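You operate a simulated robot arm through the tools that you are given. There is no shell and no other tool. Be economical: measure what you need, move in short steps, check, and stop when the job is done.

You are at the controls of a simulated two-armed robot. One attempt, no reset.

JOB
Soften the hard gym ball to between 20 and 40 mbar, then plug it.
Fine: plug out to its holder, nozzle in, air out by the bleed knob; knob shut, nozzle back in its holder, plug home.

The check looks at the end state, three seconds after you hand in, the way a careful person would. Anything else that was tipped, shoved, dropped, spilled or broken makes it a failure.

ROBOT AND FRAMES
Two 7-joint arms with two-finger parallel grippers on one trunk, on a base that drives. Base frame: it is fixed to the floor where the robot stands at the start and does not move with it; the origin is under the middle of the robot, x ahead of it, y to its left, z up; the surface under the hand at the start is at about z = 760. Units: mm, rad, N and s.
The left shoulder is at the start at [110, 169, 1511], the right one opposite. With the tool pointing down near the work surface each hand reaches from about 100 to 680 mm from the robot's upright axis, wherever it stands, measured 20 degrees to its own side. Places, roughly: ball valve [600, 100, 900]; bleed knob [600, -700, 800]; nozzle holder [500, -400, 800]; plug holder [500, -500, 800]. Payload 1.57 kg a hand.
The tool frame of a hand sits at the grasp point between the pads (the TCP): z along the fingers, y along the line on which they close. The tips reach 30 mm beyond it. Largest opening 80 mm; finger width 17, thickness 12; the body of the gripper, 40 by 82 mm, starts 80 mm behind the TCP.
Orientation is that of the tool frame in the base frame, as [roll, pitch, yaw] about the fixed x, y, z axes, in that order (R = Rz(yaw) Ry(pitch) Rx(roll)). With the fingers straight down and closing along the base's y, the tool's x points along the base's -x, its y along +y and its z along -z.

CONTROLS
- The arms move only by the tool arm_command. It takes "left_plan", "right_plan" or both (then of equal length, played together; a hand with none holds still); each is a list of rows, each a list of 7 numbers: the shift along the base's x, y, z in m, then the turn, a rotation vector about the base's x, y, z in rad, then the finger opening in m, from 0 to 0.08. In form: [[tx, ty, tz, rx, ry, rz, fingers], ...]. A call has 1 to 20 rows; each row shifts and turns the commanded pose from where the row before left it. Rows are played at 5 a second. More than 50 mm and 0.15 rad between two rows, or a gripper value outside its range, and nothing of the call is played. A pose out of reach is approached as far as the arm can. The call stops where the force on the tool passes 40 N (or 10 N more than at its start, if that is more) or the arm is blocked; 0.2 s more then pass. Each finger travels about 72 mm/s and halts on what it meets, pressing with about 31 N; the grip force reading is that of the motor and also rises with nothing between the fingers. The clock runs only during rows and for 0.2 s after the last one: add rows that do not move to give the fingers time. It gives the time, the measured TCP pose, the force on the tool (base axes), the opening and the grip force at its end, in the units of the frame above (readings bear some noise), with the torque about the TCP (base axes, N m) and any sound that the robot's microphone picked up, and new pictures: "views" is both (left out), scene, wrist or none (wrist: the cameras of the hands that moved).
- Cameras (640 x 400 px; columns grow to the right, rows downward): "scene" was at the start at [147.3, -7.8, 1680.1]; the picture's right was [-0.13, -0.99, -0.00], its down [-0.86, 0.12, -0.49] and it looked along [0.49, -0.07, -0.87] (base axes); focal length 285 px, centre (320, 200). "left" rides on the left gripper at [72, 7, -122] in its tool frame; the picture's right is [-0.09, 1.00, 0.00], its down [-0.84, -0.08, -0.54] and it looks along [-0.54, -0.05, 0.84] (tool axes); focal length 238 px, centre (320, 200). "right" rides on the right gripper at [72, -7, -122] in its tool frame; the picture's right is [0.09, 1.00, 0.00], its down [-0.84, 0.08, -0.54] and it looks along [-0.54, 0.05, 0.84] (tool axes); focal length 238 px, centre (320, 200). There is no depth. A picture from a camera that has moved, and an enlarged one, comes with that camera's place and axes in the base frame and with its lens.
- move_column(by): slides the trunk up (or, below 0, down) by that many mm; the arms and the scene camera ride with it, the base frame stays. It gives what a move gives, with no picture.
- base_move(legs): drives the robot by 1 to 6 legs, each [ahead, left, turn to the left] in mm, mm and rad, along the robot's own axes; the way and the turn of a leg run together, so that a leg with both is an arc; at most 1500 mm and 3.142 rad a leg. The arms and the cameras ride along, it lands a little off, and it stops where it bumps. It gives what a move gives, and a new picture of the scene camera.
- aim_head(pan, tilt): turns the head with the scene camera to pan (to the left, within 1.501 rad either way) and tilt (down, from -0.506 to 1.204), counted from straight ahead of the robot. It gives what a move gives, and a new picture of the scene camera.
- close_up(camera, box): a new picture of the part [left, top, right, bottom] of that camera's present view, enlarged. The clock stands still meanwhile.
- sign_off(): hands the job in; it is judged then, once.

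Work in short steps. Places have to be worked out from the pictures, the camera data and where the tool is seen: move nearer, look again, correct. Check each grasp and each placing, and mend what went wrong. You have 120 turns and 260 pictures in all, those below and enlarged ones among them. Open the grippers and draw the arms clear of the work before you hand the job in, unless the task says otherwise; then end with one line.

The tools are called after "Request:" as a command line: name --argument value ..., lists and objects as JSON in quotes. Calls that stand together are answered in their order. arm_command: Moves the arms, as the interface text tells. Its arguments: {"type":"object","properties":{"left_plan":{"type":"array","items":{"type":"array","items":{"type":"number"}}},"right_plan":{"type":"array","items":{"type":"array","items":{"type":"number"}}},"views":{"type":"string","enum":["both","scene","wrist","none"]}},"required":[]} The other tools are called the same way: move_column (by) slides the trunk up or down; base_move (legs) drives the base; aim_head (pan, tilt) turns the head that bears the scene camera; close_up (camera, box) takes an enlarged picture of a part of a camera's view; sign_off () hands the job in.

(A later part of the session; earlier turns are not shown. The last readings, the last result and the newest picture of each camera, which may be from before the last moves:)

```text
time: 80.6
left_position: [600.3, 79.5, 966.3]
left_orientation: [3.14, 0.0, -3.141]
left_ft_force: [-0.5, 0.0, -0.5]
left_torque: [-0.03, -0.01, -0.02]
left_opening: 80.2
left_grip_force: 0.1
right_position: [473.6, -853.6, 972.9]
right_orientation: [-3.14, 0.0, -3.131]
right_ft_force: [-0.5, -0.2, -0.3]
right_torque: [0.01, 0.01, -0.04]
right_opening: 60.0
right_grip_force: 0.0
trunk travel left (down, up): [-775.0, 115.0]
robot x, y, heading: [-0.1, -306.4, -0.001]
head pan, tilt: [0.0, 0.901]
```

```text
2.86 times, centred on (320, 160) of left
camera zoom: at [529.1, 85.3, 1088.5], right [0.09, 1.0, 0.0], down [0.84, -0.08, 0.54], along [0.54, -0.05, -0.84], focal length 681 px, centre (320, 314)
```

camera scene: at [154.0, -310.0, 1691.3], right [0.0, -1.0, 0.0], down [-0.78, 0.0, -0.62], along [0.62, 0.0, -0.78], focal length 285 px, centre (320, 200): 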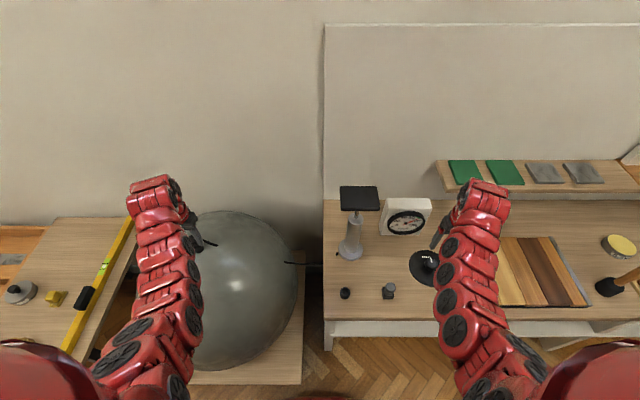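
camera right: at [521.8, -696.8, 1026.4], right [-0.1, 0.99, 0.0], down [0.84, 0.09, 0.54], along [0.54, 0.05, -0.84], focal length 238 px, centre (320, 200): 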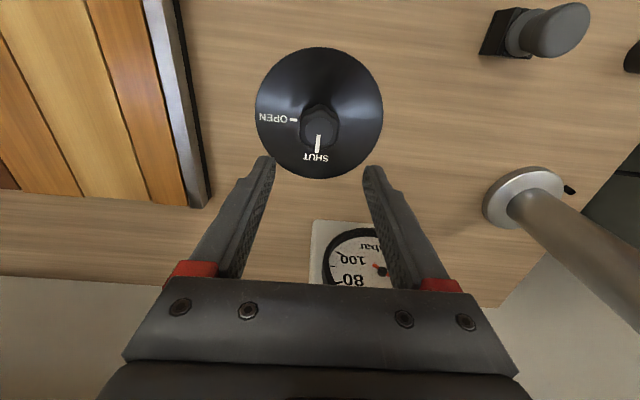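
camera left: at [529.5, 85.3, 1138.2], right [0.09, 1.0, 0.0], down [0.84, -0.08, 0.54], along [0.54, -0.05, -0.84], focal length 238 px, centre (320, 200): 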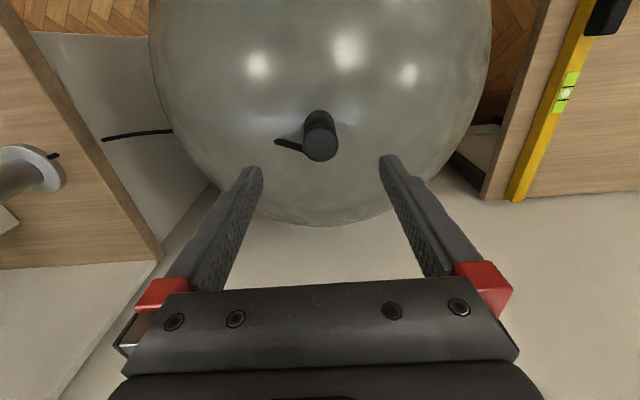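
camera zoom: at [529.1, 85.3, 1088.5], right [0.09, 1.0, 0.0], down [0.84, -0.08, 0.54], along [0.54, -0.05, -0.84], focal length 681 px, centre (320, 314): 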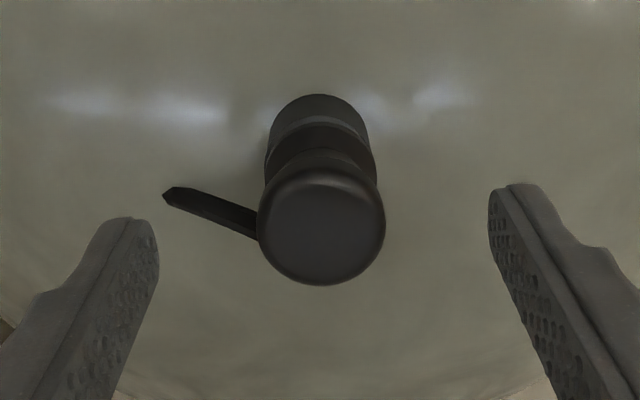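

Nozzle still seated at ≈[599.5,78.9]. Descend 29 mm and grip it.

Request:
arm_command --left_plan '[[-0.001, -0.0005, -0.015, 0, 0, 0, 0.08], [0, 0, -0.014, 0, 0, 0, 0.08], [0, 0, 0, 0, 0, 0, 0.06], [0, 0, 0, 0, 0, 0, 0.04], [0, 0, 0, 0, 0, 0, 0.024], [0, 0, 0, 0, 0, 0, 0.024], [0, 0, 0, 0, 0, 0, 0.024]]' --views "none"

Request:
close_up --camera "left" --box '[230, 90, 410, 230]'

```text
time: 82.2
left_position: [598.2, 78.7, 936.9]
left_orientation: [3.14, 0.0, 3.141]
left_ft_force: [0.7, 0.6, 0.4]
left_torque: [-0.04, -0.05, -0.01]
left_opening: 27.6
left_grip_force: 30.6
right_position: [473.3, -855.0, 972.5]
right_orientation: [-3.14, 0.001, -3.131]
right_ft_force: [-0.1, 1.0, -0.2]
right_torque: [-0.02, 0.01, 0.0]
right_opening: 60.0
right_grip_force: 0.1
trunk travel left (down, up): [-775.0, 115.0]
robot x, y, heading: [-2.5, -309.2, 0.002]
head pan, tilt: [0.0, 0.901]
```

```text
2.86 times, centred on (320, 160) of left
camera zoom: at [528.5, 84.8, 1059.3], right [0.09, 1.0, 0.0], down [0.84, -0.08, 0.54], along [0.54, -0.05, -0.84], focal length 681 px, centre (320, 314)
```

zoom: 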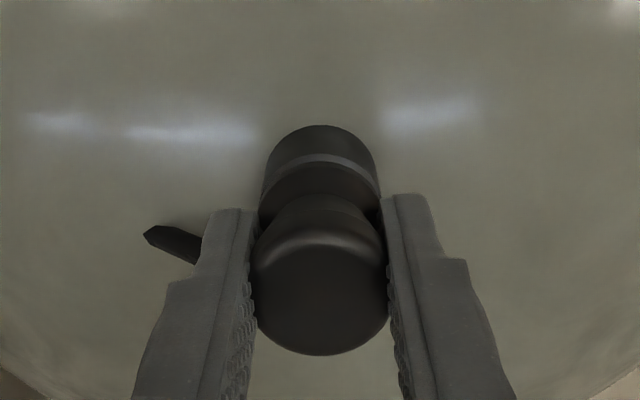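

Gripped cleanly. Pull the nozzle straight up.

Request:
arm_command --left_plan '[[0, 0, 0.004, 0, 0, 0, 0.024], [0, 0, 0.006, 0, 0, 0, 0.024], [0, 0, 0.01, 0, 0, 0, 0.024], [0, 0, 0.015, 0, 0, 0, 0.024], [0, 0, 0, 0, 0, 0, 0.024]]' --views "none"

Request:
move_column --by 50

Request:
close_up --camera "left" --box '[230, 60, 410, 220]'

Request:
close_up --camera "scene" --box '[150, 180, 460, 330]'

```text
time: 83.4
left_position: [600.1, 78.7, 973.1]
left_orientation: [3.141, 0.001, 3.14]
left_ft_force: [-0.8, -0.2, -0.1]
left_torque: [0.0, -0.01, 0.0]
left_opening: 27.4
left_grip_force: 30.7
right_position: [473.4, -854.5, 973.2]
right_orientation: [3.141, 0.001, -3.129]
right_ft_force: [0.0, 0.3, -0.5]
right_torque: [0.02, 0.0, 0.0]
right_opening: 59.9
right_grip_force: 0.2
trunk travel left (down, up): [-775.0, 115.0]
robot x, y, heading: [-1.1, -308.4, 0.006]
head pan, tilt: [0.0, 0.901]
```

```text
time: 84.3
left_position: [599.7, 79.1, 1023.0]
left_orientation: [3.141, 0.0, 3.141]
left_ft_force: [-0.7, 0.6, -0.2]
left_torque: [-0.02, -0.01, 0.02]
left_opening: 27.6
left_grip_force: 31.4
right_position: [474.0, -854.4, 1022.5]
right_orientation: [-3.14, -0.001, -3.132]
right_ft_force: [0.7, -0.2, 0.1]
right_torque: [0.0, -0.02, 0.0]
right_opening: 59.9
right_grip_force: 0.0
trunk travel left (down, up): [-825.0, 65.0]
robot x, y, heading: [-0.9, -307.8, -0.001]
head pan, tilt: [0.0, 0.901]
```

```text
2.50 times, centred on (320, 140) of left
camera zoom: at [528.9, 84.8, 1144.1], right [0.09, 1.0, 0.0], down [0.84, -0.08, 0.54], along [0.54, -0.05, -0.84], focal length 596 px, centre (320, 350)
```

zoom: 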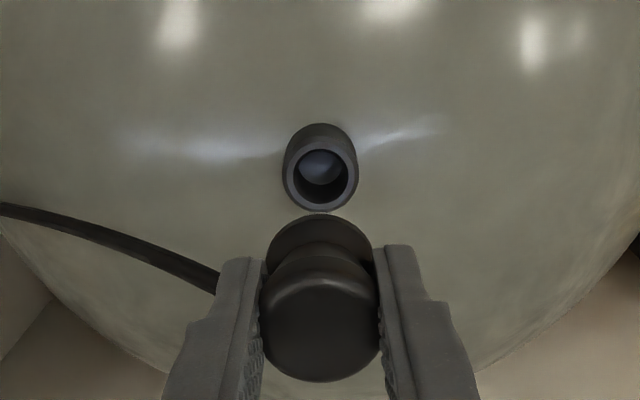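

```text
2.06 times, centred on (305, 255) of scene
camera zoom: at [157.6, -308.0, 1691.0], right [0.0, -1.0, 0.0], down [-0.78, 0.0, -0.62], along [0.62, 0.0, -0.78], focal length 589 px, centre (351, 86)
```

zoom: 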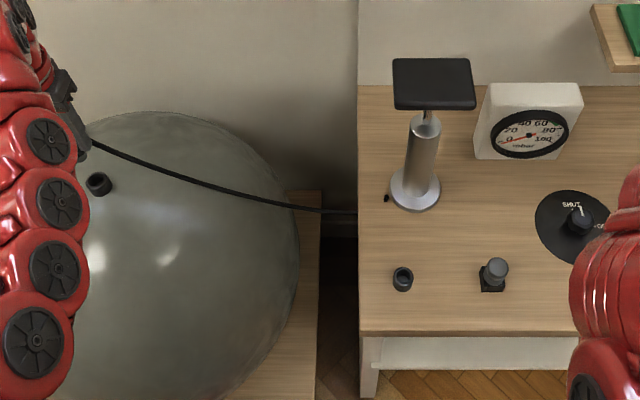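

Nozzle out, gauge back to 0, plug still in its holder. Retrace the safe path to the nozzle holder.

Request:
arm_command --left_plan '[[0, 0, -0.035, 0, 0, 0, 0.024], [0, -0.045, 0, 0, 0, 0, 0.024], [0, -0.045, 0, 0, 0, 0, 0.024], [0, -0.04, -0.02, 0, 0, 0, 0.024], [-0.006, -0.04, -0.02, 0, 0, 0, 0.024], [-0.014, -0.035, -0.015, 0, 0, 0, 0.024], [-0.014, -0.035, -0.015, 0, 0, 0, 0.024], [0, -0.031, -0.006, 0, 0, 0, 0.024], [-0.015, -0.04, 0, 0, 0, 0, 0.024], [-0.015, -0.04, 0, 0, 0, 0, 0.024], [0, 0, 0, 0, 0, 0, 0.024]]' --views "scene"

```text
time: 86.7
left_position: [534.4, -272.2, 912.1]
left_orientation: [3.141, 0.0, 3.141]
left_ft_force: [0.5, 0.3, 0.2]
left_torque: [0.01, -0.03, -0.01]
left_opening: 27.4
left_grip_force: 30.7
right_position: [473.1, -854.5, 1023.1]
right_orientation: [-3.14, 0.0, -3.132]
right_ft_force: [0.0, 0.8, 0.9]
right_torque: [-0.01, -0.03, -0.03]
right_opening: 60.1
right_grip_force: 0.0
trunk travel left (down, up): [-825.0, 65.0]
robot x, y, heading: [3.2, -315.3, 0.002]
head pan, tilt: [0.0, 0.901]
camera scene: at [157.8, -307.2, 1691.0], right [0.0, -1.0, 0.0], down [-0.78, 0.0, -0.62], along [0.62, 0.0, -0.78], focal length 285 px, centre (320, 200)
```

scene: 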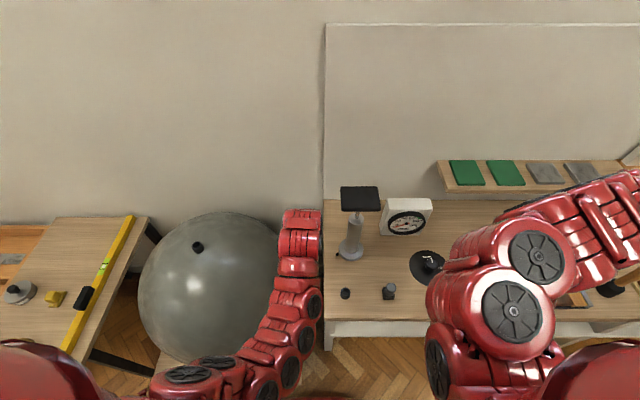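

On path. Note the right elbow swung inward; I'll move it before the plug step. Continue to above the nozzle holder.

Request:
arm_command --left_plan '[[-0.015, -0.04, 0, 0, 0, 0, 0.024], [-0.013, -0.04, 0, 0, 0, 0, 0.024], [-0.011, -0.039, 0, 0, 0, 0, 0.024], [0, 0, -0.02, 0, 0, 0, 0.024], [0, 0, 0, 0, 0, 0, 0.024]]' --views "none"

Request:
close_up --camera "left" --box '[230, 60, 410, 220]'

```text
time: 87.9
left_position: [497.4, -392.4, 891.9]
left_orientation: [3.141, 0.0, 3.142]
left_ft_force: [-0.5, -0.4, -0.7]
left_torque: [-0.02, 0.0, -0.01]
left_opening: 27.4
left_grip_force: 30.7
right_position: [472.0, -853.7, 1022.9]
right_orientation: [-3.14, -0.001, -3.13]
right_ft_force: [0.0, -0.4, 0.0]
right_torque: [0.0, 0.01, -0.02]
right_opening: 59.8
right_grip_force: 0.1
trunk travel left (down, up): [-825.0, 65.0]
robot x, y, heading: [2.1, -311.7, 0.003]
head pan, tilt: [0.0, 0.901]
```

```text
2.50 times, centred on (320, 140) of left
camera zoom: at [425.7, -386.0, 1013.4], right [0.09, 1.0, 0.0], down [0.84, -0.08, 0.54], along [0.54, -0.05, -0.84], focal length 596 px, centre (320, 350)
```

zoom: 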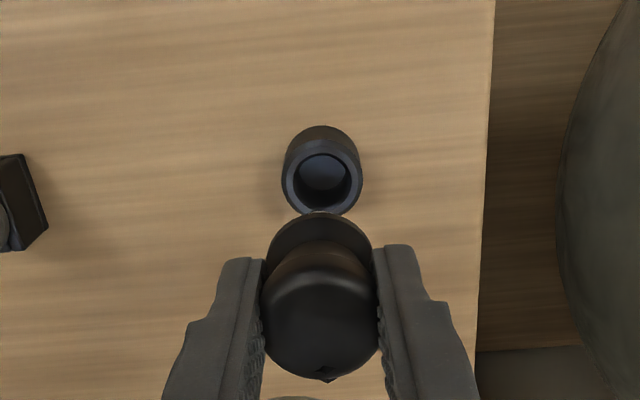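

Shift (−1.3,+0.5) mm to the home pose and lower stepwise.

Request:
arm_command --left_plan '[[-0.0013, 0.0005, -0.025, 0, 0, 0, 0.024], [0, 0, -0.02, 0, 0, 0, 0.024], [0, 0, -0.01, 0, 0, 0, 0.024], [0, 0, -0.005, 0, 0, 0, 0.024], [0, 0, 0, 0, 0, 0, 0.024]]' --views "none"

Request:
close_up --camera "left" --box '[230, 60, 410, 220]'

```text
time: 89.1
left_position: [492.8, -389.6, 830.5]
left_orientation: [-3.141, 0.0, -3.141]
left_ft_force: [-1.2, -0.5, -1.4]
left_torque: [0.03, -0.02, 0.05]
left_opening: 27.4
left_grip_force: 30.9
right_position: [473.8, -853.9, 1023.2]
right_orientation: [-3.14, 0.0, -3.131]
right_ft_force: [0.2, -0.1, 0.4]
right_torque: [0.04, -0.01, -0.02]
right_opening: 60.0
right_grip_force: 0.1
trunk travel left (down, up): [-825.0, 65.0]
robot x, y, heading: [-0.9, -307.9, 0.001]
head pan, tilt: [0.0, 0.901]
```

```text
2.50 times, centred on (320, 140) of left
camera zoom: at [422.4, -384.2, 953.2], right [0.09, 1.0, 0.0], down [0.84, -0.08, 0.54], along [0.54, -0.05, -0.84], focal length 596 px, centre (320, 350)
```

zoom: 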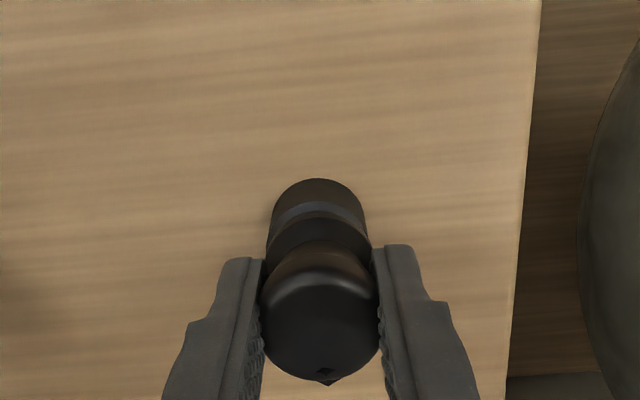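

No contact force; correct (+1.5,−0.8) mm and lower to seat.

Request:
arm_command --left_plan '[[0.0015, -0.0008, -0.004, 0, 0, 0, 0.024], [0, 0, -0.004, 0, 0, 0, 0.024], [0, 0, -0.003, 0, 0, 0, 0.024], [0, 0, 0, 0, 0, 0, 0.024]]' --views "none"

Request:
close_up --camera "left" --box '[230, 60, 410, 220]'

```text
time: 90.1
left_position: [494.6, -392.0, 822.9]
left_orientation: [-3.141, 0.006, 3.141]
left_ft_force: [-4.4, 1.8, 21.3]
left_torque: [-0.05, 0.14, -0.02]
left_opening: 27.3
left_grip_force: 31.0
right_position: [471.3, -855.3, 1023.9]
right_orientation: [-3.14, 0.001, -3.132]
right_ft_force: [-0.3, -0.1, -0.1]
right_torque: [-0.03, 0.01, -0.02]
right_opening: 60.0
right_grip_force: 0.1
trunk travel left (down, up): [-825.0, 65.0]
robot x, y, heading: [-2.1, -311.2, -0.001]
head pan, tilt: [0.0, 0.901]
```

```text
2.50 times, centred on (320, 140) of left
camera zoom: at [424.0, -385.5, 943.8], right [0.09, 1.0, 0.0], down [0.83, -0.08, 0.55], along [0.54, -0.05, -0.84], focal length 596 px, centre (320, 350)
```

zoom: 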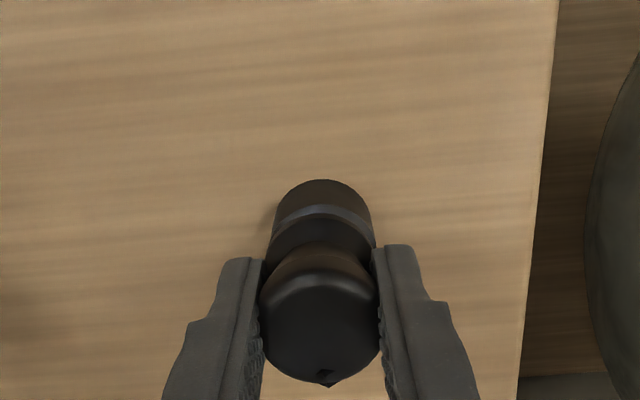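

21 N at ~5 mm above the original grip height; press a little more to verify it is fully home.

Request:
arm_command --left_plan '[[-0.0005, 0, -0.002, 0, 0, 0, 0.024], [0, 0, -0.001, 0, 0, 0, 0.024], [0, 0, 0, 0, 0, 0, 0.024]]' --views "none"

Request:
close_up --camera "left" --box '[240, 100, 400, 225]'

```text
time: 90.8
left_position: [497.4, -391.8, 821.7]
left_orientation: [-3.138, 0.01, 3.142]
left_ft_force: [-9.6, 5.2, 28.4]
left_torque: [-0.77, 0.37, 0.01]
left_opening: 26.4
left_grip_force: 31.0
right_position: [471.1, -852.9, 1025.0]
right_orientation: [-3.137, 0.004, -3.13]
right_ft_force: [0.1, -0.1, 0.0]
right_torque: [-0.01, 0.01, -0.01]
right_opening: 59.8
right_grip_force: 0.1
trunk travel left (down, up): [-825.0, 65.0]
robot x, y, heading: [3.0, -307.6, -0.001]
head pan, tilt: [0.0, 0.901]
stopped in row 3 (left hand): the force on the tool passed its limit at 42 N (the readings are from after the stop); the commanded pose is now the measured one
```

```text
3.20 times, centred on (320, 162) of left
camera zoom: at [424.0, -385.3, 942.2], right [0.09, 1.0, 0.0], down [0.83, -0.08, 0.55], along [0.55, -0.05, -0.84], focal length 763 px, centre (320, 320)
```

zoom: 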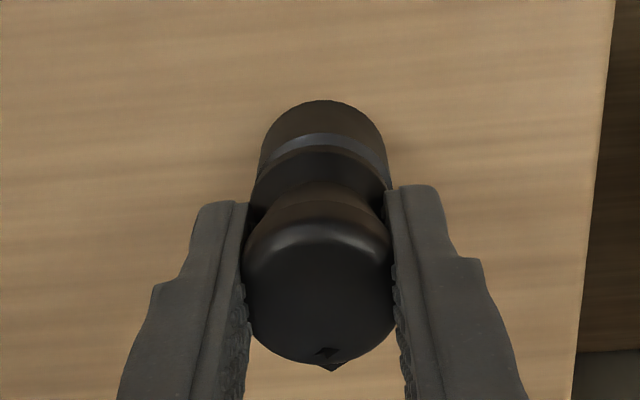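

It is bottomed out (42 N). Ease, release, rise, and inspect.

Request:
arm_command --left_plan '[[0, 0, 0.002, 0, 0, 0, 0.024], [0, 0, 0.001, 0, 0, 0, 0.03], [0, 0, 0, 0, 0, 0, 0.045], [0, 0, 0, 0, 0, 0, 0.06], [0, 0, 0, 0, 0, 0, 0.06], [0, 0, 0.03, 0, 0, 0, 0.06], [0, 0, 0.045, 0, 0, 0, 0.06], [0, 0, 0, 0, 0, 0, 0.06]]' --views "scene"

Request:
close_up --camera "left" --box '[256, 80, 384, 180]'

```text
time: 92.6
left_position: [498.5, -392.3, 897.8]
left_orientation: [3.141, 0.004, 3.14]
left_ft_force: [-0.3, 0.2, -0.4]
left_torque: [0.01, 0.02, 0.0]
left_opening: 59.8
left_grip_force: 0.0
right_position: [474.2, -854.6, 1023.9]
right_orientation: [-3.14, 0.0, -3.132]
right_ft_force: [0.0, -0.9, 0.1]
right_torque: [0.02, 0.01, 0.0]
right_opening: 60.2
right_grip_force: 0.0
trunk travel left (down, up): [-825.0, 65.0]
robot x, y, heading: [-1.9, -307.7, 0.003]
head pan, tilt: [0.0, 0.901]
camera scene: at [157.7, -307.9, 1691.0], right [0.0, -1.0, 0.0], down [-0.78, 0.0, -0.62], along [0.62, 0.0, -0.78], focal length 285 px, centre (320, 200)
```

scene: 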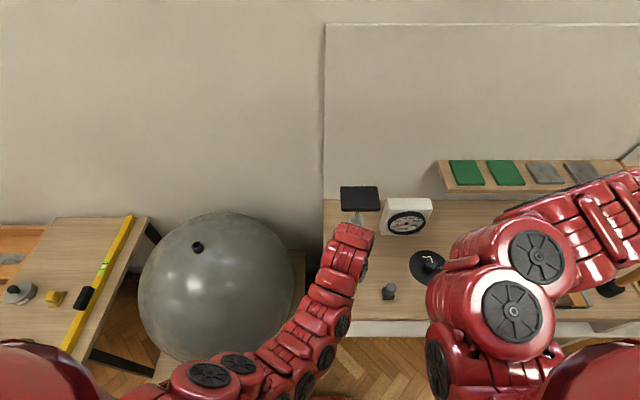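

```text
4.00 times, centred on (320, 130) of left
camera zoom: at [427.4, -386.2, 1018.4], right [0.09, 1.0, 0.0], down [0.83, -0.08, 0.55], along [0.54, -0.05, -0.84], focal length 953 px, centre (320, 480)
```

zoom: 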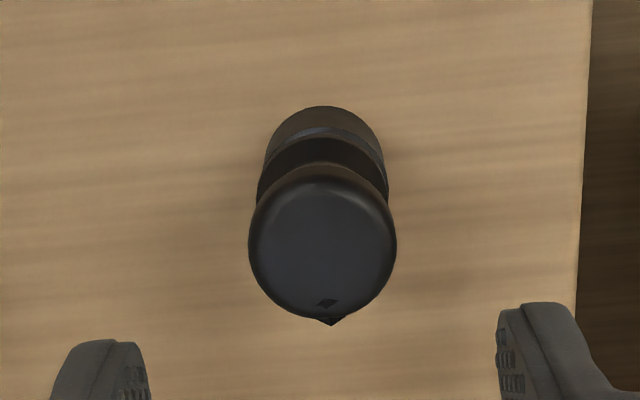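

Nozzle is in its holder but may sit ~2 mm higher than originally; press its top with closed fingers.

Request:
arm_command --left_plan '[[-0.003, 0.0007, 0, 0, -0.004, 0, 0.03], [0, 0, 0, 0, 0, 0, 0.0], [0, 0, 0, 0, 0, 0, 0.0], [0, 0, -0.025, 0, 0, 0, 0.0], [0, 0, -0.01, 0, 0, 0, 0.0], [0, 0, -0.005, 0, 0, 0, 0.0], [0, 0, -0.003, 0, 0, 0, 0.0], [0, 0, -0.003, 0, 0, 0, 0.0], [0, 0, 0, 0, 0, 0, 0.0]]' --views "wrist"

```text
time: 94.6
left_position: [493.2, -390.9, 853.4]
left_orientation: [-3.139, 0.014, 3.141]
left_ft_force: [-1.3, 0.7, 35.5]
left_torque: [0.03, 0.05, 0.01]
left_opening: 0.1
left_grip_force: 21.4
right_position: [470.1, -853.6, 1025.1]
right_orientation: [-3.14, 0.004, -3.131]
right_ft_force: [0.5, 0.0, -0.6]
right_torque: [0.01, 0.02, 0.05]
right_opening: 60.3
right_grip_force: 0.0
trunk travel left (down, up): [-825.0, 65.0]
robot x, y, heading: [-2.7, -308.1, 0.002]
head pan, tilt: [0.0, 0.901]
camera left: at [421.5, -385.6, 975.0], right [0.09, 1.0, 0.0], down [0.83, -0.08, 0.55], along [0.55, -0.05, -0.83], focal length 238 px, centre (320, 200)
```

left: 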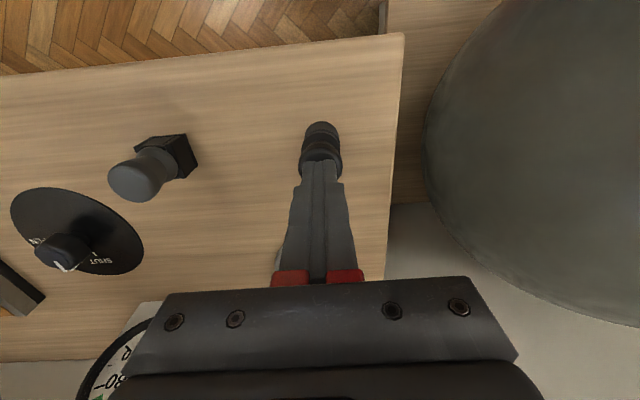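

Pressed with 35 N; top at z≈823. Rise and compare with the original look.

Request:
arm_command --left_plan '[[0.002, 0, 0.02, 0, -0.01, 0, 0.0], [0.002, 0, 0.024, 0, 0, 0, 0.0], [0, 0, 0, 0, 0, 0, 0.06], [0, 0, 0, 0, 0, 0, 0.06]]' --views "none"

Request:
close_up --camera "left" --box '[256, 80, 384, 180]'

```text
time: 95.6
left_position: [499.3, -391.4, 895.0]
left_orientation: [3.141, 0.017, 3.141]
left_ft_force: [-0.1, -0.1, 0.8]
left_torque: [-0.01, -0.06, 0.02]
left_opening: 60.2
left_grip_force: 0.0
right_position: [472.5, -854.9, 1023.4]
right_orientation: [-3.141, 0.0, -3.13]
right_ft_force: [-0.7, -0.1, -0.5]
right_torque: [0.0, 0.0, 0.01]
right_opening: 60.1
right_grip_force: 0.1
trunk travel left (down, up): [-825.0, 65.0]
robot x, y, heading: [0.6, -308.2, 0.003]
head pan, tilt: [0.0, 0.901]
```

```text
4.00 times, centred on (320, 130) of left
camera zoom: at [426.0, -385.2, 1015.6], right [0.09, 1.0, 0.0], down [0.83, -0.08, 0.56], along [0.55, -0.05, -0.83], focal length 953 px, centre (320, 480)
```

zoom: 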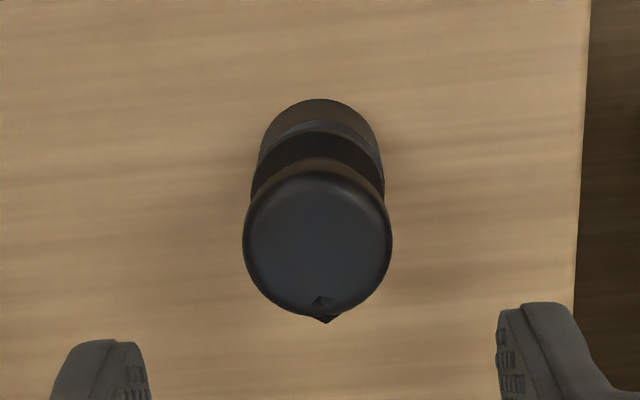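

Next the plug. First move the right hand further out to bring its elbow away, and level the left hand.

Request:
arm_command --left_plan '[[-0.003, 0, 0, 0, 0.016, 0, 0.06], [0, 0, 0, 0, 0, 0, 0.06], [0, 0, 0, 0, 0, 0, 0.06], [0, 0, 0, 0, 0, 0, 0.06]]' --right_plan '[[0.03, -0.03, 0, 0, 0, 0, 0.06], [0.03, -0.03, 0, 0, 0, 0, 0.06], [0.03, -0.03, 0, 0, 0, 0, 0.06], [0, 0, 0, 0, 0, 0, 0.06]]' --views "scene"

Request:
close_up --camera "left" --box '[256, 80, 384, 180]'

```text
time: 96.6
left_position: [497.1, -391.2, 894.5]
left_orientation: [-3.141, 0.003, 3.141]
left_ft_force: [1.0, -0.4, -1.3]
left_torque: [0.0, 0.01, 0.0]
left_opening: 59.9
left_grip_force: 0.0
right_position: [536.8, -915.3, 1022.2]
right_orientation: [-3.14, 0.0, -3.131]
right_ft_force: [0.0, 0.3, -0.2]
right_torque: [0.0, 0.0, 0.0]
right_opening: 59.9
right_grip_force: 0.0
right hand out of reach, approached as far as the arm can: row 3
trunk travel left (down, up): [-825.0, 65.0]
robot x, y, heading: [-1.5, -305.2, 0.006]
head pan, tilt: [0.0, 0.901]
camera scene: at [158.6, -307.6, 1690.9], right [0.0, -1.0, 0.0], down [-0.78, 0.0, -0.62], along [0.62, 0.0, -0.78], focal length 285 px, centre (320, 200)
```

scene: 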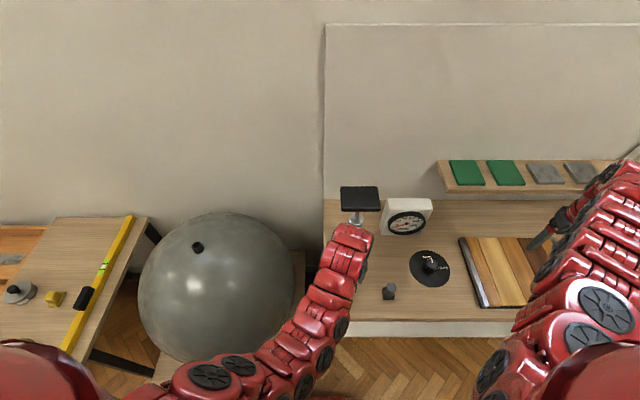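

```text
4.00 times, centred on (320, 130) of left
camera zoom: at [425.8, -384.8, 1016.4], right [0.09, 1.0, 0.0], down [0.84, -0.08, 0.54], along [0.54, -0.05, -0.84], focal length 953 px, centre (320, 480)
```

zoom: 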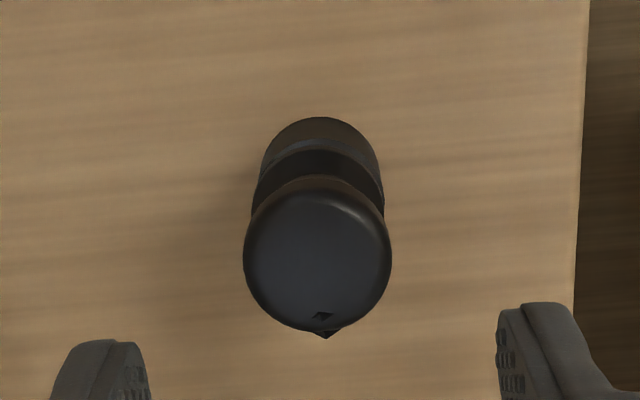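

Right arm is well clear, nozzle sits as originally. Move the left hand over the plug (y −139.6 mm).

Request:
arm_command --left_plan '[[0, -0.045, 0, 0, 0, 0, 0.07], [0, -0.045, 0, 0, 0, 0, 0.08], [0, -0.045, 0, 0, 0, 0, 0.08], [-0.0005, -0.0046, 0, 0, 0, 0, 0.08], [0, 0, 0, 0, 0, 0, 0.08]]' --views "none"

Request:
close_up --camera "left" --box '[230, 60, 410, 200]'

```text
time: 97.8
left_position: [494.2, -532.2, 895.0]
left_orientation: [-3.139, 0.0, -3.141]
left_ft_force: [-0.1, 0.4, 0.4]
left_torque: [0.05, -0.01, -0.01]
left_opening: 80.1
left_grip_force: 0.0
right_position: [534.2, -916.2, 1023.4]
right_orientation: [-3.139, 0.001, -3.131]
right_ft_force: [-0.1, 0.3, 0.7]
right_torque: [0.02, 0.01, 0.03]
right_opening: 60.1
right_grip_force: 0.1
trunk travel left (down, up): [-825.0, 65.0]
robot x, y, heading: [2.7, -309.0, 0.002]
head pan, tilt: [0.0, 0.901]
```

```text
2.86 times, centred on (320, 130) of left
camera zoom: at [423.5, -525.4, 1016.7], right [0.09, 1.0, 0.0], down [0.84, -0.08, 0.54], along [0.54, -0.05, -0.84], focal length 681 px, centre (320, 400)
```

zoom: 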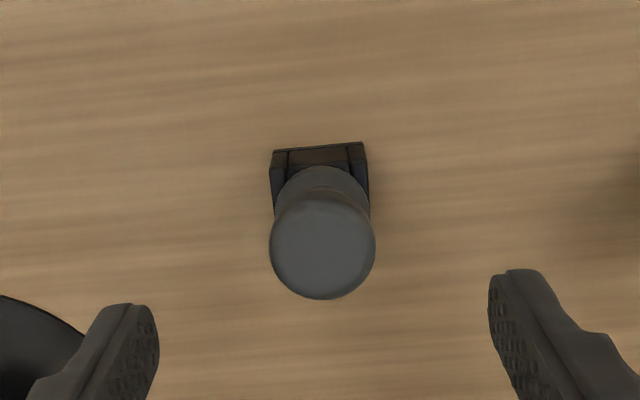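

Shift (+1.5,+1.0) mm, lower the trunk 40 mm, then descend around the plug.

Request:
arm_command --left_plan '[[0.0015, 0.001, 0, 0, 0, 0, 0.08], [0, 0, 0, 0, 0, 0, 0.08]]' --views "none"

Request:
move_column --by -40

Request:
arm_command --left_plan '[[0, 0, -0.015, 0, 0, 0, 0.08], [0, 0, -0.011, 0, 0, 0, 0.08], [0, 0, 0, 0, 0, 0, 0.08]]' --views "none"

Request:
close_up --camera "left" --box '[230, 90, 410, 230]'

```text
time: 98.4
left_position: [496.4, -529.9, 895.5]
left_orientation: [3.141, 0.004, 3.141]
left_ft_force: [0.0, -0.2, 0.0]
left_torque: [0.02, -0.02, 0.04]
left_opening: 80.3
left_grip_force: 0.0
right_position: [535.9, -916.2, 1023.8]
right_orientation: [-3.14, 0.0, -3.132]
right_ft_force: [0.2, 0.3, 0.1]
right_torque: [0.01, 0.0, 0.0]
right_opening: 60.0
right_grip_force: 0.1
trunk travel left (down, up): [-825.0, 65.0]
robot x, y, heading: [0.7, -310.1, 0.003]
head pan, tilt: [0.0, 0.901]
```

```text
time: 99.3
left_position: [495.9, -530.6, 855.9]
left_orientation: [-3.139, 0.004, 3.14]
left_ft_force: [-0.1, 0.6, -0.1]
left_torque: [-0.02, -0.03, -0.03]
left_opening: 79.9
left_grip_force: 0.1
right_position: [536.3, -917.3, 983.0]
right_orientation: [-3.141, 0.001, -3.13]
right_ft_force: [-0.2, -0.2, -0.1]
right_torque: [0.01, -0.01, 0.0]
right_opening: 60.0
right_grip_force: 0.1
trunk travel left (down, up): [-785.0, 105.0]
robot x, y, heading: [-0.0, -309.9, 0.006]
head pan, tilt: [0.0, 0.901]
```

```text
time: 100.1
left_position: [496.5, -530.7, 828.6]
left_orientation: [3.142, 0.002, 3.141]
left_ft_force: [0.2, -0.9, 0.1]
left_torque: [-0.03, -0.01, 0.01]
left_opening: 80.0
left_grip_force: 0.1
right_position: [535.6, -917.2, 983.0]
right_orientation: [-3.139, 0.0, -3.13]
right_ft_force: [0.1, 1.4, 0.4]
right_torque: [0.03, -0.04, 0.0]
right_opening: 59.9
right_grip_force: 0.0
trunk travel left (down, up): [-785.0, 105.0]
robot x, y, heading: [2.1, -307.4, 0.001]
head pan, tilt: [0.0, 0.901]
```

```text
2.86 times, centred on (320, 160) of left
camera zoom: at [425.5, -524.0, 950.3], right [0.09, 1.0, 0.0], down [0.84, -0.08, 0.54], along [0.54, -0.05, -0.84], focal length 681 px, centre (320, 314)
```

zoom: 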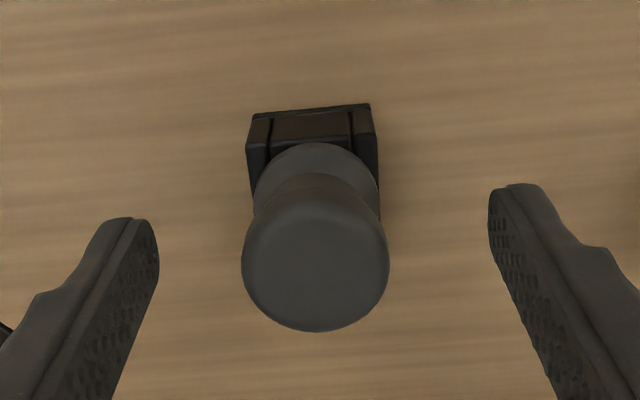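

Centre −1 mm in y, close, and lift.

Request:
arm_command --left_plan '[[0, -0.001, 0, 0, 0, 0, 0.06], [0, 0, 0, 0, 0, 0, 0.04], [0, 0, 0, 0, 0, 0, 0.024], [0, 0, 0, 0, 0, 0, 0.024], [0, 0, 0, 0, 0, 0, 0.024], [0, 0, 0.01, 0, 0, 0, 0.024], [0, 0, 0.02, 0, 0, 0, 0.024], [0, 0, 0.03, 0, 0, 0, 0.024], [0, 0, 0, 0, 0, 0, 0.024]]' --views "none"

Request:
close_up --camera "left" --box '[230, 80, 410, 220]'

```text
time: 102.1
left_position: [497.2, -529.9, 890.3]
left_orientation: [-3.14, 0.002, 3.141]
left_ft_force: [-0.7, 0.3, -0.8]
left_torque: [0.0, 0.02, -0.06]
left_opening: 27.5
left_grip_force: 30.4
right_position: [535.4, -917.2, 983.0]
right_orientation: [-3.139, 0.0, -3.131]
right_ft_force: [-0.3, -0.8, 0.7]
right_torque: [0.04, 0.02, 0.01]
right_opening: 60.0
right_grip_force: 0.1
trunk travel left (down, up): [-785.0, 105.0]
robot x, y, heading: [1.3, -311.6, 0.006]
head pan, tilt: [0.0, 0.901]
```

```text
2.86 times, centred on (320, 150) of left
camera zoom: at [426.2, -524.5, 1010.8], right [0.09, 1.0, 0.0], down [0.84, -0.08, 0.54], along [0.54, -0.05, -0.84], focal length 681 px, centre (320, 343)
```

zoom: 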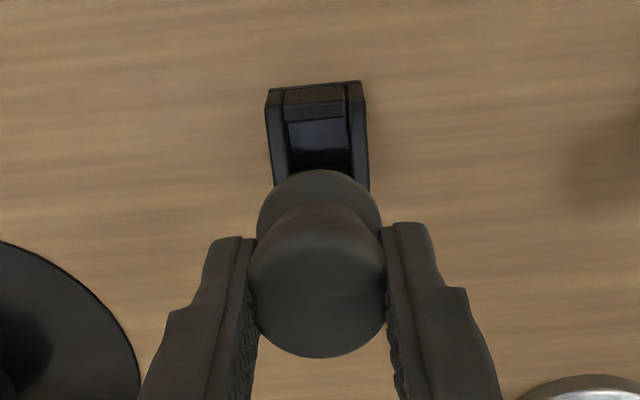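

Plug held. Raise the trunk back and carry the plug at x≈527 past the nozzle, then to the ball.

Request:
move_column --by 40

Request:
arm_command --left_plan '[[0.03, 0, -0.02, 0, 0, 0, 0.024], [0, 0.04, 0, 0, 0, 0, 0.024], [0, 0.04, 0, 0, 0, 0, 0.024], [0, 0.04, 0, 0, 0, 0, 0.024], [0, 0.04, 0, 0, 0, 0, 0.024], [0, 0.04, 0, 0, 0, 0, 0.024], [0.008, 0.04, 0, 0, 0, 0, 0.024], [0.015, 0.04, 0, 0, 0, 0, 0.024], [0.015, 0.04, 0, 0, 0, 0, 0.024], [0, 0.018, 0, 0, 0, 0, 0.024], [0, 0, 0, 0, 0, 0, 0.024]]' --views "scene"

```text
time: 102.9
left_position: [497.1, -531.7, 929.6]
left_orientation: [-3.142, 0.001, -3.14]
left_ft_force: [0.2, 0.4, 0.4]
left_torque: [0.02, 0.02, -0.01]
left_opening: 27.6
left_grip_force: 30.8
right_position: [535.1, -916.1, 1021.8]
right_orientation: [-3.14, -0.001, -3.132]
right_ft_force: [0.4, -0.2, -0.1]
right_torque: [0.0, -0.02, -0.02]
right_opening: 59.8
right_grip_force: 0.0
trunk travel left (down, up): [-825.0, 65.0]
robot x, y, heading: [-0.7, -305.6, 0.005]
head pan, tilt: [0.0, 0.901]
```

```text
time: 105.3
left_position: [564.2, -191.9, 910.0]
left_orientation: [3.14, 0.003, 3.141]
left_ft_force: [0.7, 0.5, -0.8]
left_torque: [0.03, 0.01, 0.03]
left_opening: 24.1
left_grip_force: 0.0
right_position: [535.1, -916.3, 1023.8]
right_orientation: [-3.14, 0.001, -3.131]
right_ft_force: [-0.7, 0.4, 0.0]
right_torque: [0.02, -0.04, -0.04]
right_opening: 60.0
right_grip_force: 0.0
trunk travel left (down, up): [-825.0, 65.0]
robot x, y, heading: [-1.5, -309.2, 0.005]
head pan, tilt: [0.0, 0.901]
camera scene: at [157.2, -308.3, 1691.0], right [0.0, -1.0, 0.0], down [-0.78, 0.0, -0.62], along [0.62, 0.0, -0.78], focal length 285 px, centre (320, 200)
```

scene: 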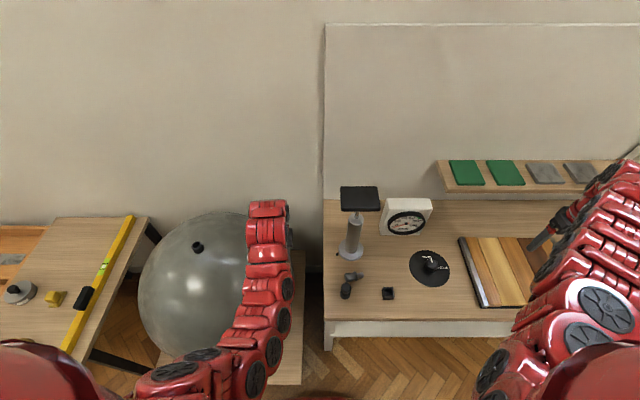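

The plug was lost on the way (grip 0) – it lies by the nozzle on the table. Look closely.

Request:
close_up --camera "scene" --box '[320, 250, 416, 310]'

Request:
close_up --camera "left" --box '[0, 0, 640, 400]'

```text
6.67 times, centred on (368, 280) of scene
camera zoom: at [157.2, -308.3, 1691.0], right [0.0, -1.0, 0.0], down [-0.78, 0.0, -0.62], along [0.62, 0.0, -0.78], focal length 1903 px, centre (0, -333)
```

zoom: 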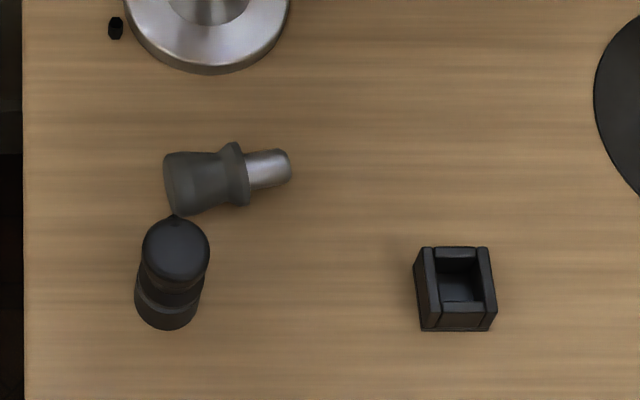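

```text
1.00 times, centred on (320, 200) of left (not enlarged: the box is as wide or as high as the picture)
camera zoom: at [493.6, -186.0, 1030.4], right [0.09, 1.0, 0.0], down [0.84, -0.08, 0.54], along [0.54, -0.05, -0.84], focal length 238 px, centre (320, 200)
```

zoom: 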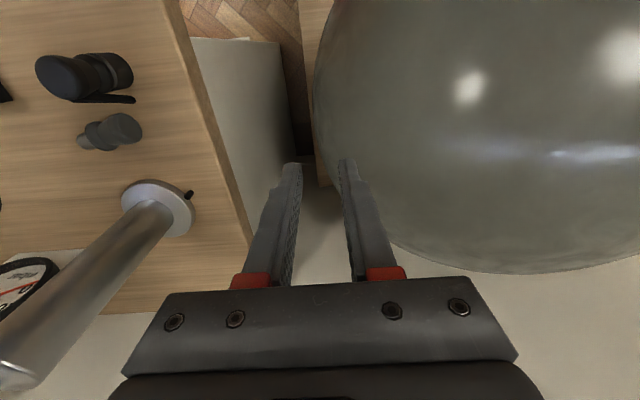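

The plug lies on its side near [553,-420], stem pointing −y (pump base just behind). Plan: pick it with the right hand closing along x, turn it upright (hand pointing +y), put it in the plug holder, then re-grip from above with the left. First yaw the right hand −90° in place.

Request:
arm_command --right_plan '[[-0.02, 0.03, 0, 0, 0, -0.14, 0.06], [-0.02, 0.03, 0, 0, 0, -0.14, 0.06], [-0.01, 0.03, 0, 0, 0, -0.14, 0.06], [0, 0.03, 0, 0, 0, -0.14, 0.06], [0, 0.03, 0, 0, 0, -0.14, 0.06], [0, 0.03, 0, 0, 0, -0.14, 0.06], [0, 0.03, 0, 0, 0, -0.14, 0.06], [0, 0.03, -0.01, 0, 0, -0.14, 0.06], [0, 0.03, -0.01, 0, 0, -0.14, 0.06], [0, 0.03, -0.01, 0, 0, -0.14, 0.06], [0, 0.03, -0.01, 0, 0, -0.17, 0.06]]' --views "both"

```text
refused: row 11 steps farther than a row can; nothing moved
```

Fix the last row.

Request:
arm_command --right_plan '[[-0.02, 0.03, 0, 0, 0, -0.14, 0.06], [-0.02, 0.03, 0, 0, 0, -0.14, 0.06], [-0.01, 0.03, 0, 0, 0, -0.14, 0.06], [0, 0.03, 0, 0, 0, -0.14, 0.06], [0, 0.03, 0, 0, 0, -0.14, 0.06], [0, 0.03, 0, 0, 0, -0.14, 0.06], [0, 0.03, 0, 0, 0, -0.14, 0.06], [0, 0.03, -0.01, 0, 0, -0.145, 0.06], [0, 0.03, -0.01, 0, 0, -0.145, 0.06], [0, 0.03, -0.01, 0, 0, -0.145, 0.06], [0, 0.02, -0.01, 0, 0, -0.14, 0.06], [0, 0, 0, 0, 0, 0, 0.06]]' --views "both"

```text
time: 107.9
left_position: [563.8, -191.7, 909.1]
left_orientation: [-3.141, 0.002, 3.142]
left_ft_force: [0.3, 0.0, -0.1]
left_torque: [0.0, -0.01, 0.0]
left_opening: 24.1
left_grip_force: 0.1
right_position: [553.1, -643.8, 942.1]
right_orientation: [-3.14, 0.001, 1.597]
right_ft_force: [-0.5, 0.1, -0.3]
right_torque: [0.01, -0.01, -0.01]
right_opening: 59.7
right_grip_force: 0.1
right hand out of reach, approached as far as the arm can: row 3, 4, 5, 6, 7, 8, 9, 10
trunk travel left (down, up): [-825.0, 65.0]
robot x, y, heading: [1.8, -310.4, 0.004]
head pan, tilt: [0.0, 0.901]
camera scene: at [157.4, -308.1, 1691.0], right [0.0, -1.0, 0.0], down [-0.78, 0.0, -0.62], along [0.62, 0.0, -0.78], focal length 285 px, centre (320, 200)
camera right: at [545.8, -572.3, 1065.0], right [0.99, 0.12, 0.0], down [0.1, -0.83, 0.54], along [0.06, -0.54, -0.84], focal length 238 px, centre (320, 200)
```

scene: 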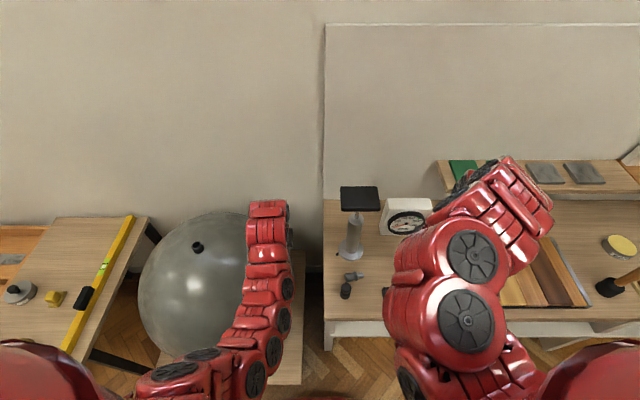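
right: 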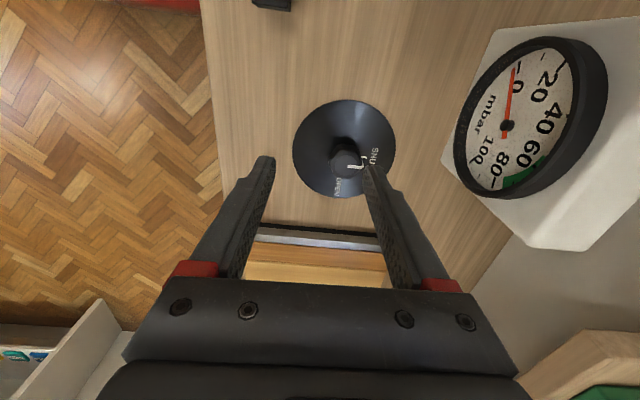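

Orientation works. For the upright turn the right arm needs the trunk ~100 mm lower, so first park the left hand high on the far-left side beyond the valve.

Request:
arm_command --left_plan '[[0.01, 0.035, 0.025, 0, 0, 0, 0.024], [0.01, 0.035, 0.025, 0, 0, 0, 0.024], [0.01, 0.035, 0.025, 0, 0, 0, 0.024], [0.005, 0.04, 0.02, 0, 0, 0, 0.024], [0, 0.045, 0.01, 0, 0, 0, 0.024], [0, 0.045, 0.01, 0, 0, 0, 0.024], [0, 0.045, 0.01, 0, 0, 0, 0.024], [0, 0.045, 0, 0, 0, 0, 0.024], [0, 0.045, 0, 0, 0, 0, 0.024], [0, 0.045, 0, 0, 0, 0, 0.024], [0, 0.03, 0, 0, 0, 0, 0.024], [0, 0, 0, 0, 0, 0, 0.024]]' --views "scene"

```text
time: 110.5
left_position: [585.6, 245.8, 1037.3]
left_orientation: [-3.14, 0.003, 3.141]
left_ft_force: [-0.4, -0.2, 0.9]
left_torque: [0.01, 0.04, -0.01]
left_opening: 23.8
left_grip_force: 0.0
left hand out of reach, approached as far as the arm can: row 11
right_position: [552.4, -643.9, 942.7]
right_orientation: [-3.141, 0.001, 1.599]
right_ft_force: [-0.4, 0.0, 0.1]
right_torque: [0.01, 0.01, 0.0]
right_opening: 59.9
right_grip_force: 0.1
trunk travel left (down, up): [-825.0, 65.0]
robot x, y, heading: [-0.1, -309.7, -0.004]
head pan, tilt: [0.0, 0.901]
camera scene: at [156.8, -307.8, 1691.1], right [0.0, -1.0, 0.0], down [-0.78, 0.0, -0.62], along [0.62, 0.0, -0.78], focal length 285 px, centre (320, 200)
```

scene: 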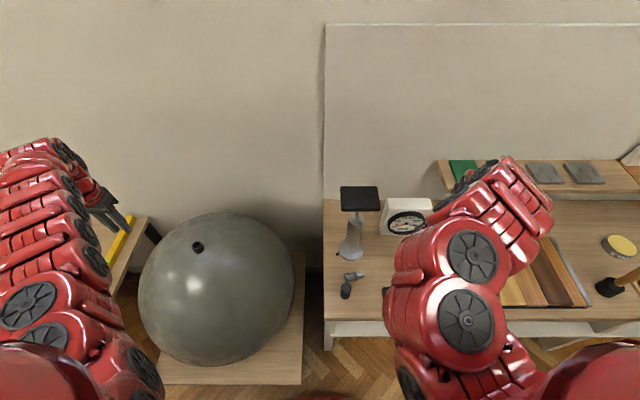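

Left parked. Lower the trunk 100 mm (right tips end at z≈812, above the knob).

Request:
move_column --by -100

Request:
arm_command --right_plan '[[-0.01, 0.03, 0.03, -0.13, 0, 0, 0.05], [0, 0.03, 0.03, -0.13, 0, 0, 0.05], [0, 0.04, 0.01, -0.13, 0, 0, 0.05], [0, 0.04, 0, -0.13, 0, 0, 0.05], [0, 0, 0, 0, 0, 0, 0.05]]' --views "both"

```text
time: 111.8
left_position: [585.8, 245.2, 936.0]
left_orientation: [-3.141, 0.003, -3.141]
left_ft_force: [0.5, -0.7, 0.2]
left_torque: [0.03, 0.01, 0.02]
left_opening: 24.0
left_grip_force: 0.1
right_position: [552.6, -644.0, 844.1]
right_orientation: [-3.139, 0.001, 1.597]
right_ft_force: [-0.1, -1.2, 0.5]
right_torque: [0.01, 0.0, -0.02]
right_opening: 59.9
right_grip_force: 0.1
trunk travel left (down, up): [-725.0, 165.0]
robot x, y, heading: [-2.5, -311.7, 0.003]
head pan, tilt: [0.0, 0.901]
```

```text
time: 113.0
left_position: [577.4, 241.7, 944.5]
left_orientation: [3.139, 0.01, 3.141]
left_ft_force: [-0.3, -0.7, 0.2]
left_torque: [0.06, -0.03, -0.01]
left_opening: 24.0
left_grip_force: 0.0
right_position: [583.0, -512.9, 881.3]
right_orientation: [-3.133, 0.516, 1.602]
right_ft_force: [0.3, 0.2, 0.3]
right_torque: [0.01, 0.01, 0.01]
right_opening: 50.1
right_grip_force: 0.0
right hand out of reach, approached as far as the arm can: row 1, 2
trunk travel left (down, up): [-725.0, 165.0]
robot x, y, heading: [-4.4, -313.3, 0.001]
head pan, tilt: [0.0, 0.901]
camera scene: at [143.9, -315.0, 1592.4], right [0.0, -1.0, -0.01], down [-0.78, 0.0, -0.63], along [0.63, 0.01, -0.78], focal length 285 px, centre (320, 200)
camera right: at [575.5, -390.4, 952.0], right [0.99, 0.11, -0.05], down [0.1, -0.46, 0.88], along [0.07, -0.88, -0.47], focal length 238 px, centre (320, 200)
```

scene: 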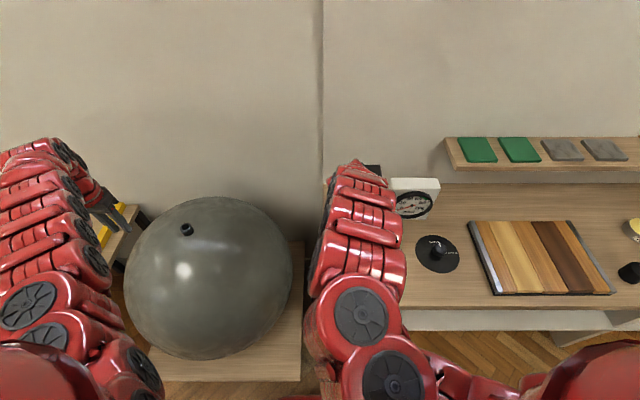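
right: 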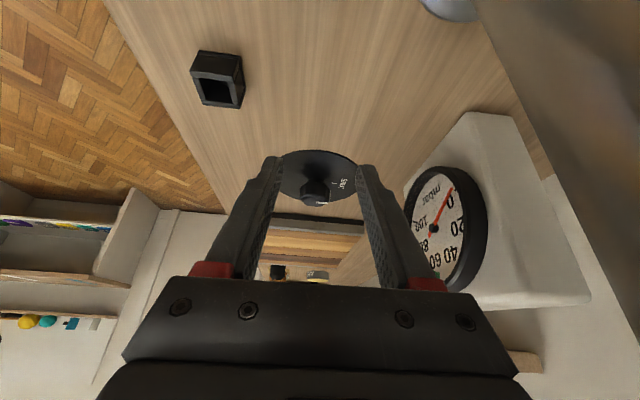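

The wrist is close to/likely touching the pump handle (the robot itself shifted back). Reverse the motion at once.

Request:
arm_command --right_plan '[[-0.005, -0.04, 0, 0.13, 0, 0, 0.05], [-0.01, -0.04, 0, 0.13, 0, 0, 0.05], [-0.01, -0.03, 0, 0.13, 0, 0, 0.05], [-0.01, -0.03, 0, 0.13, 0, 0, 0.05], [0, 0, 0, 0, 0, 0, 0.05]]' --views "scene"

Request:
close_up --camera "scene" --box '[310, 150, 470, 300]'

```text
time: 114.2
left_position: [588.6, 243.6, 936.1]
left_orientation: [-3.139, 0.001, 3.14]
left_ft_force: [-0.3, -0.2, -0.3]
left_torque: [-0.04, 0.05, -0.03]
left_opening: 24.0
left_grip_force: 0.0
right_position: [569.2, -658.5, 858.4]
right_orientation: [-3.138, 0.0, 1.597]
right_ft_force: [0.5, 0.0, -1.1]
right_torque: [-0.01, 0.02, -0.01]
right_opening: 50.0
right_grip_force: 0.2
right hand out of reach, approached as far as the arm can: row 1, 2, 3
trunk travel left (down, up): [-725.0, 165.0]
robot x, y, heading: [-0.8, -307.5, 0.004]
head pan, tilt: [0.0, 0.901]
camera scene: at [160.4, -308.3, 1590.7], right [0.0, -1.0, 0.0], down [-0.79, 0.0, -0.62], along [0.62, 0.0, -0.79], focal length 285 px, centre (320, 200)
```

scene: 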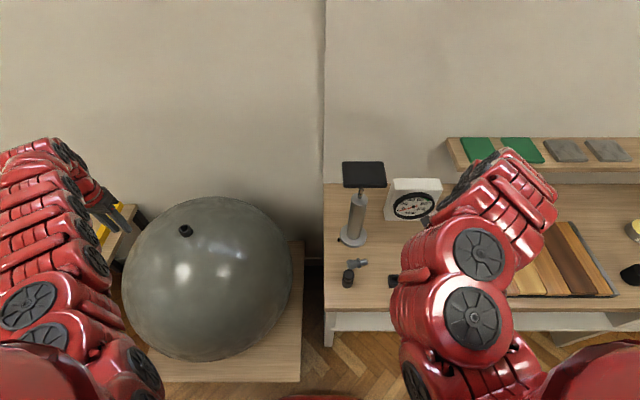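

```text
2.67 times, centred on (390, 225) of scene
camera zoom: at [160.4, -308.3, 1590.7], right [0.0, -1.0, 0.0], down [-0.79, 0.0, -0.62], along [0.62, 0.0, -0.79], focal length 761 px, centre (133, 133)
```

zoom: 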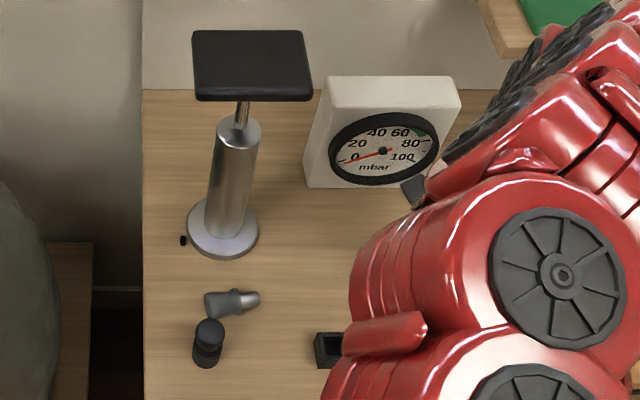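

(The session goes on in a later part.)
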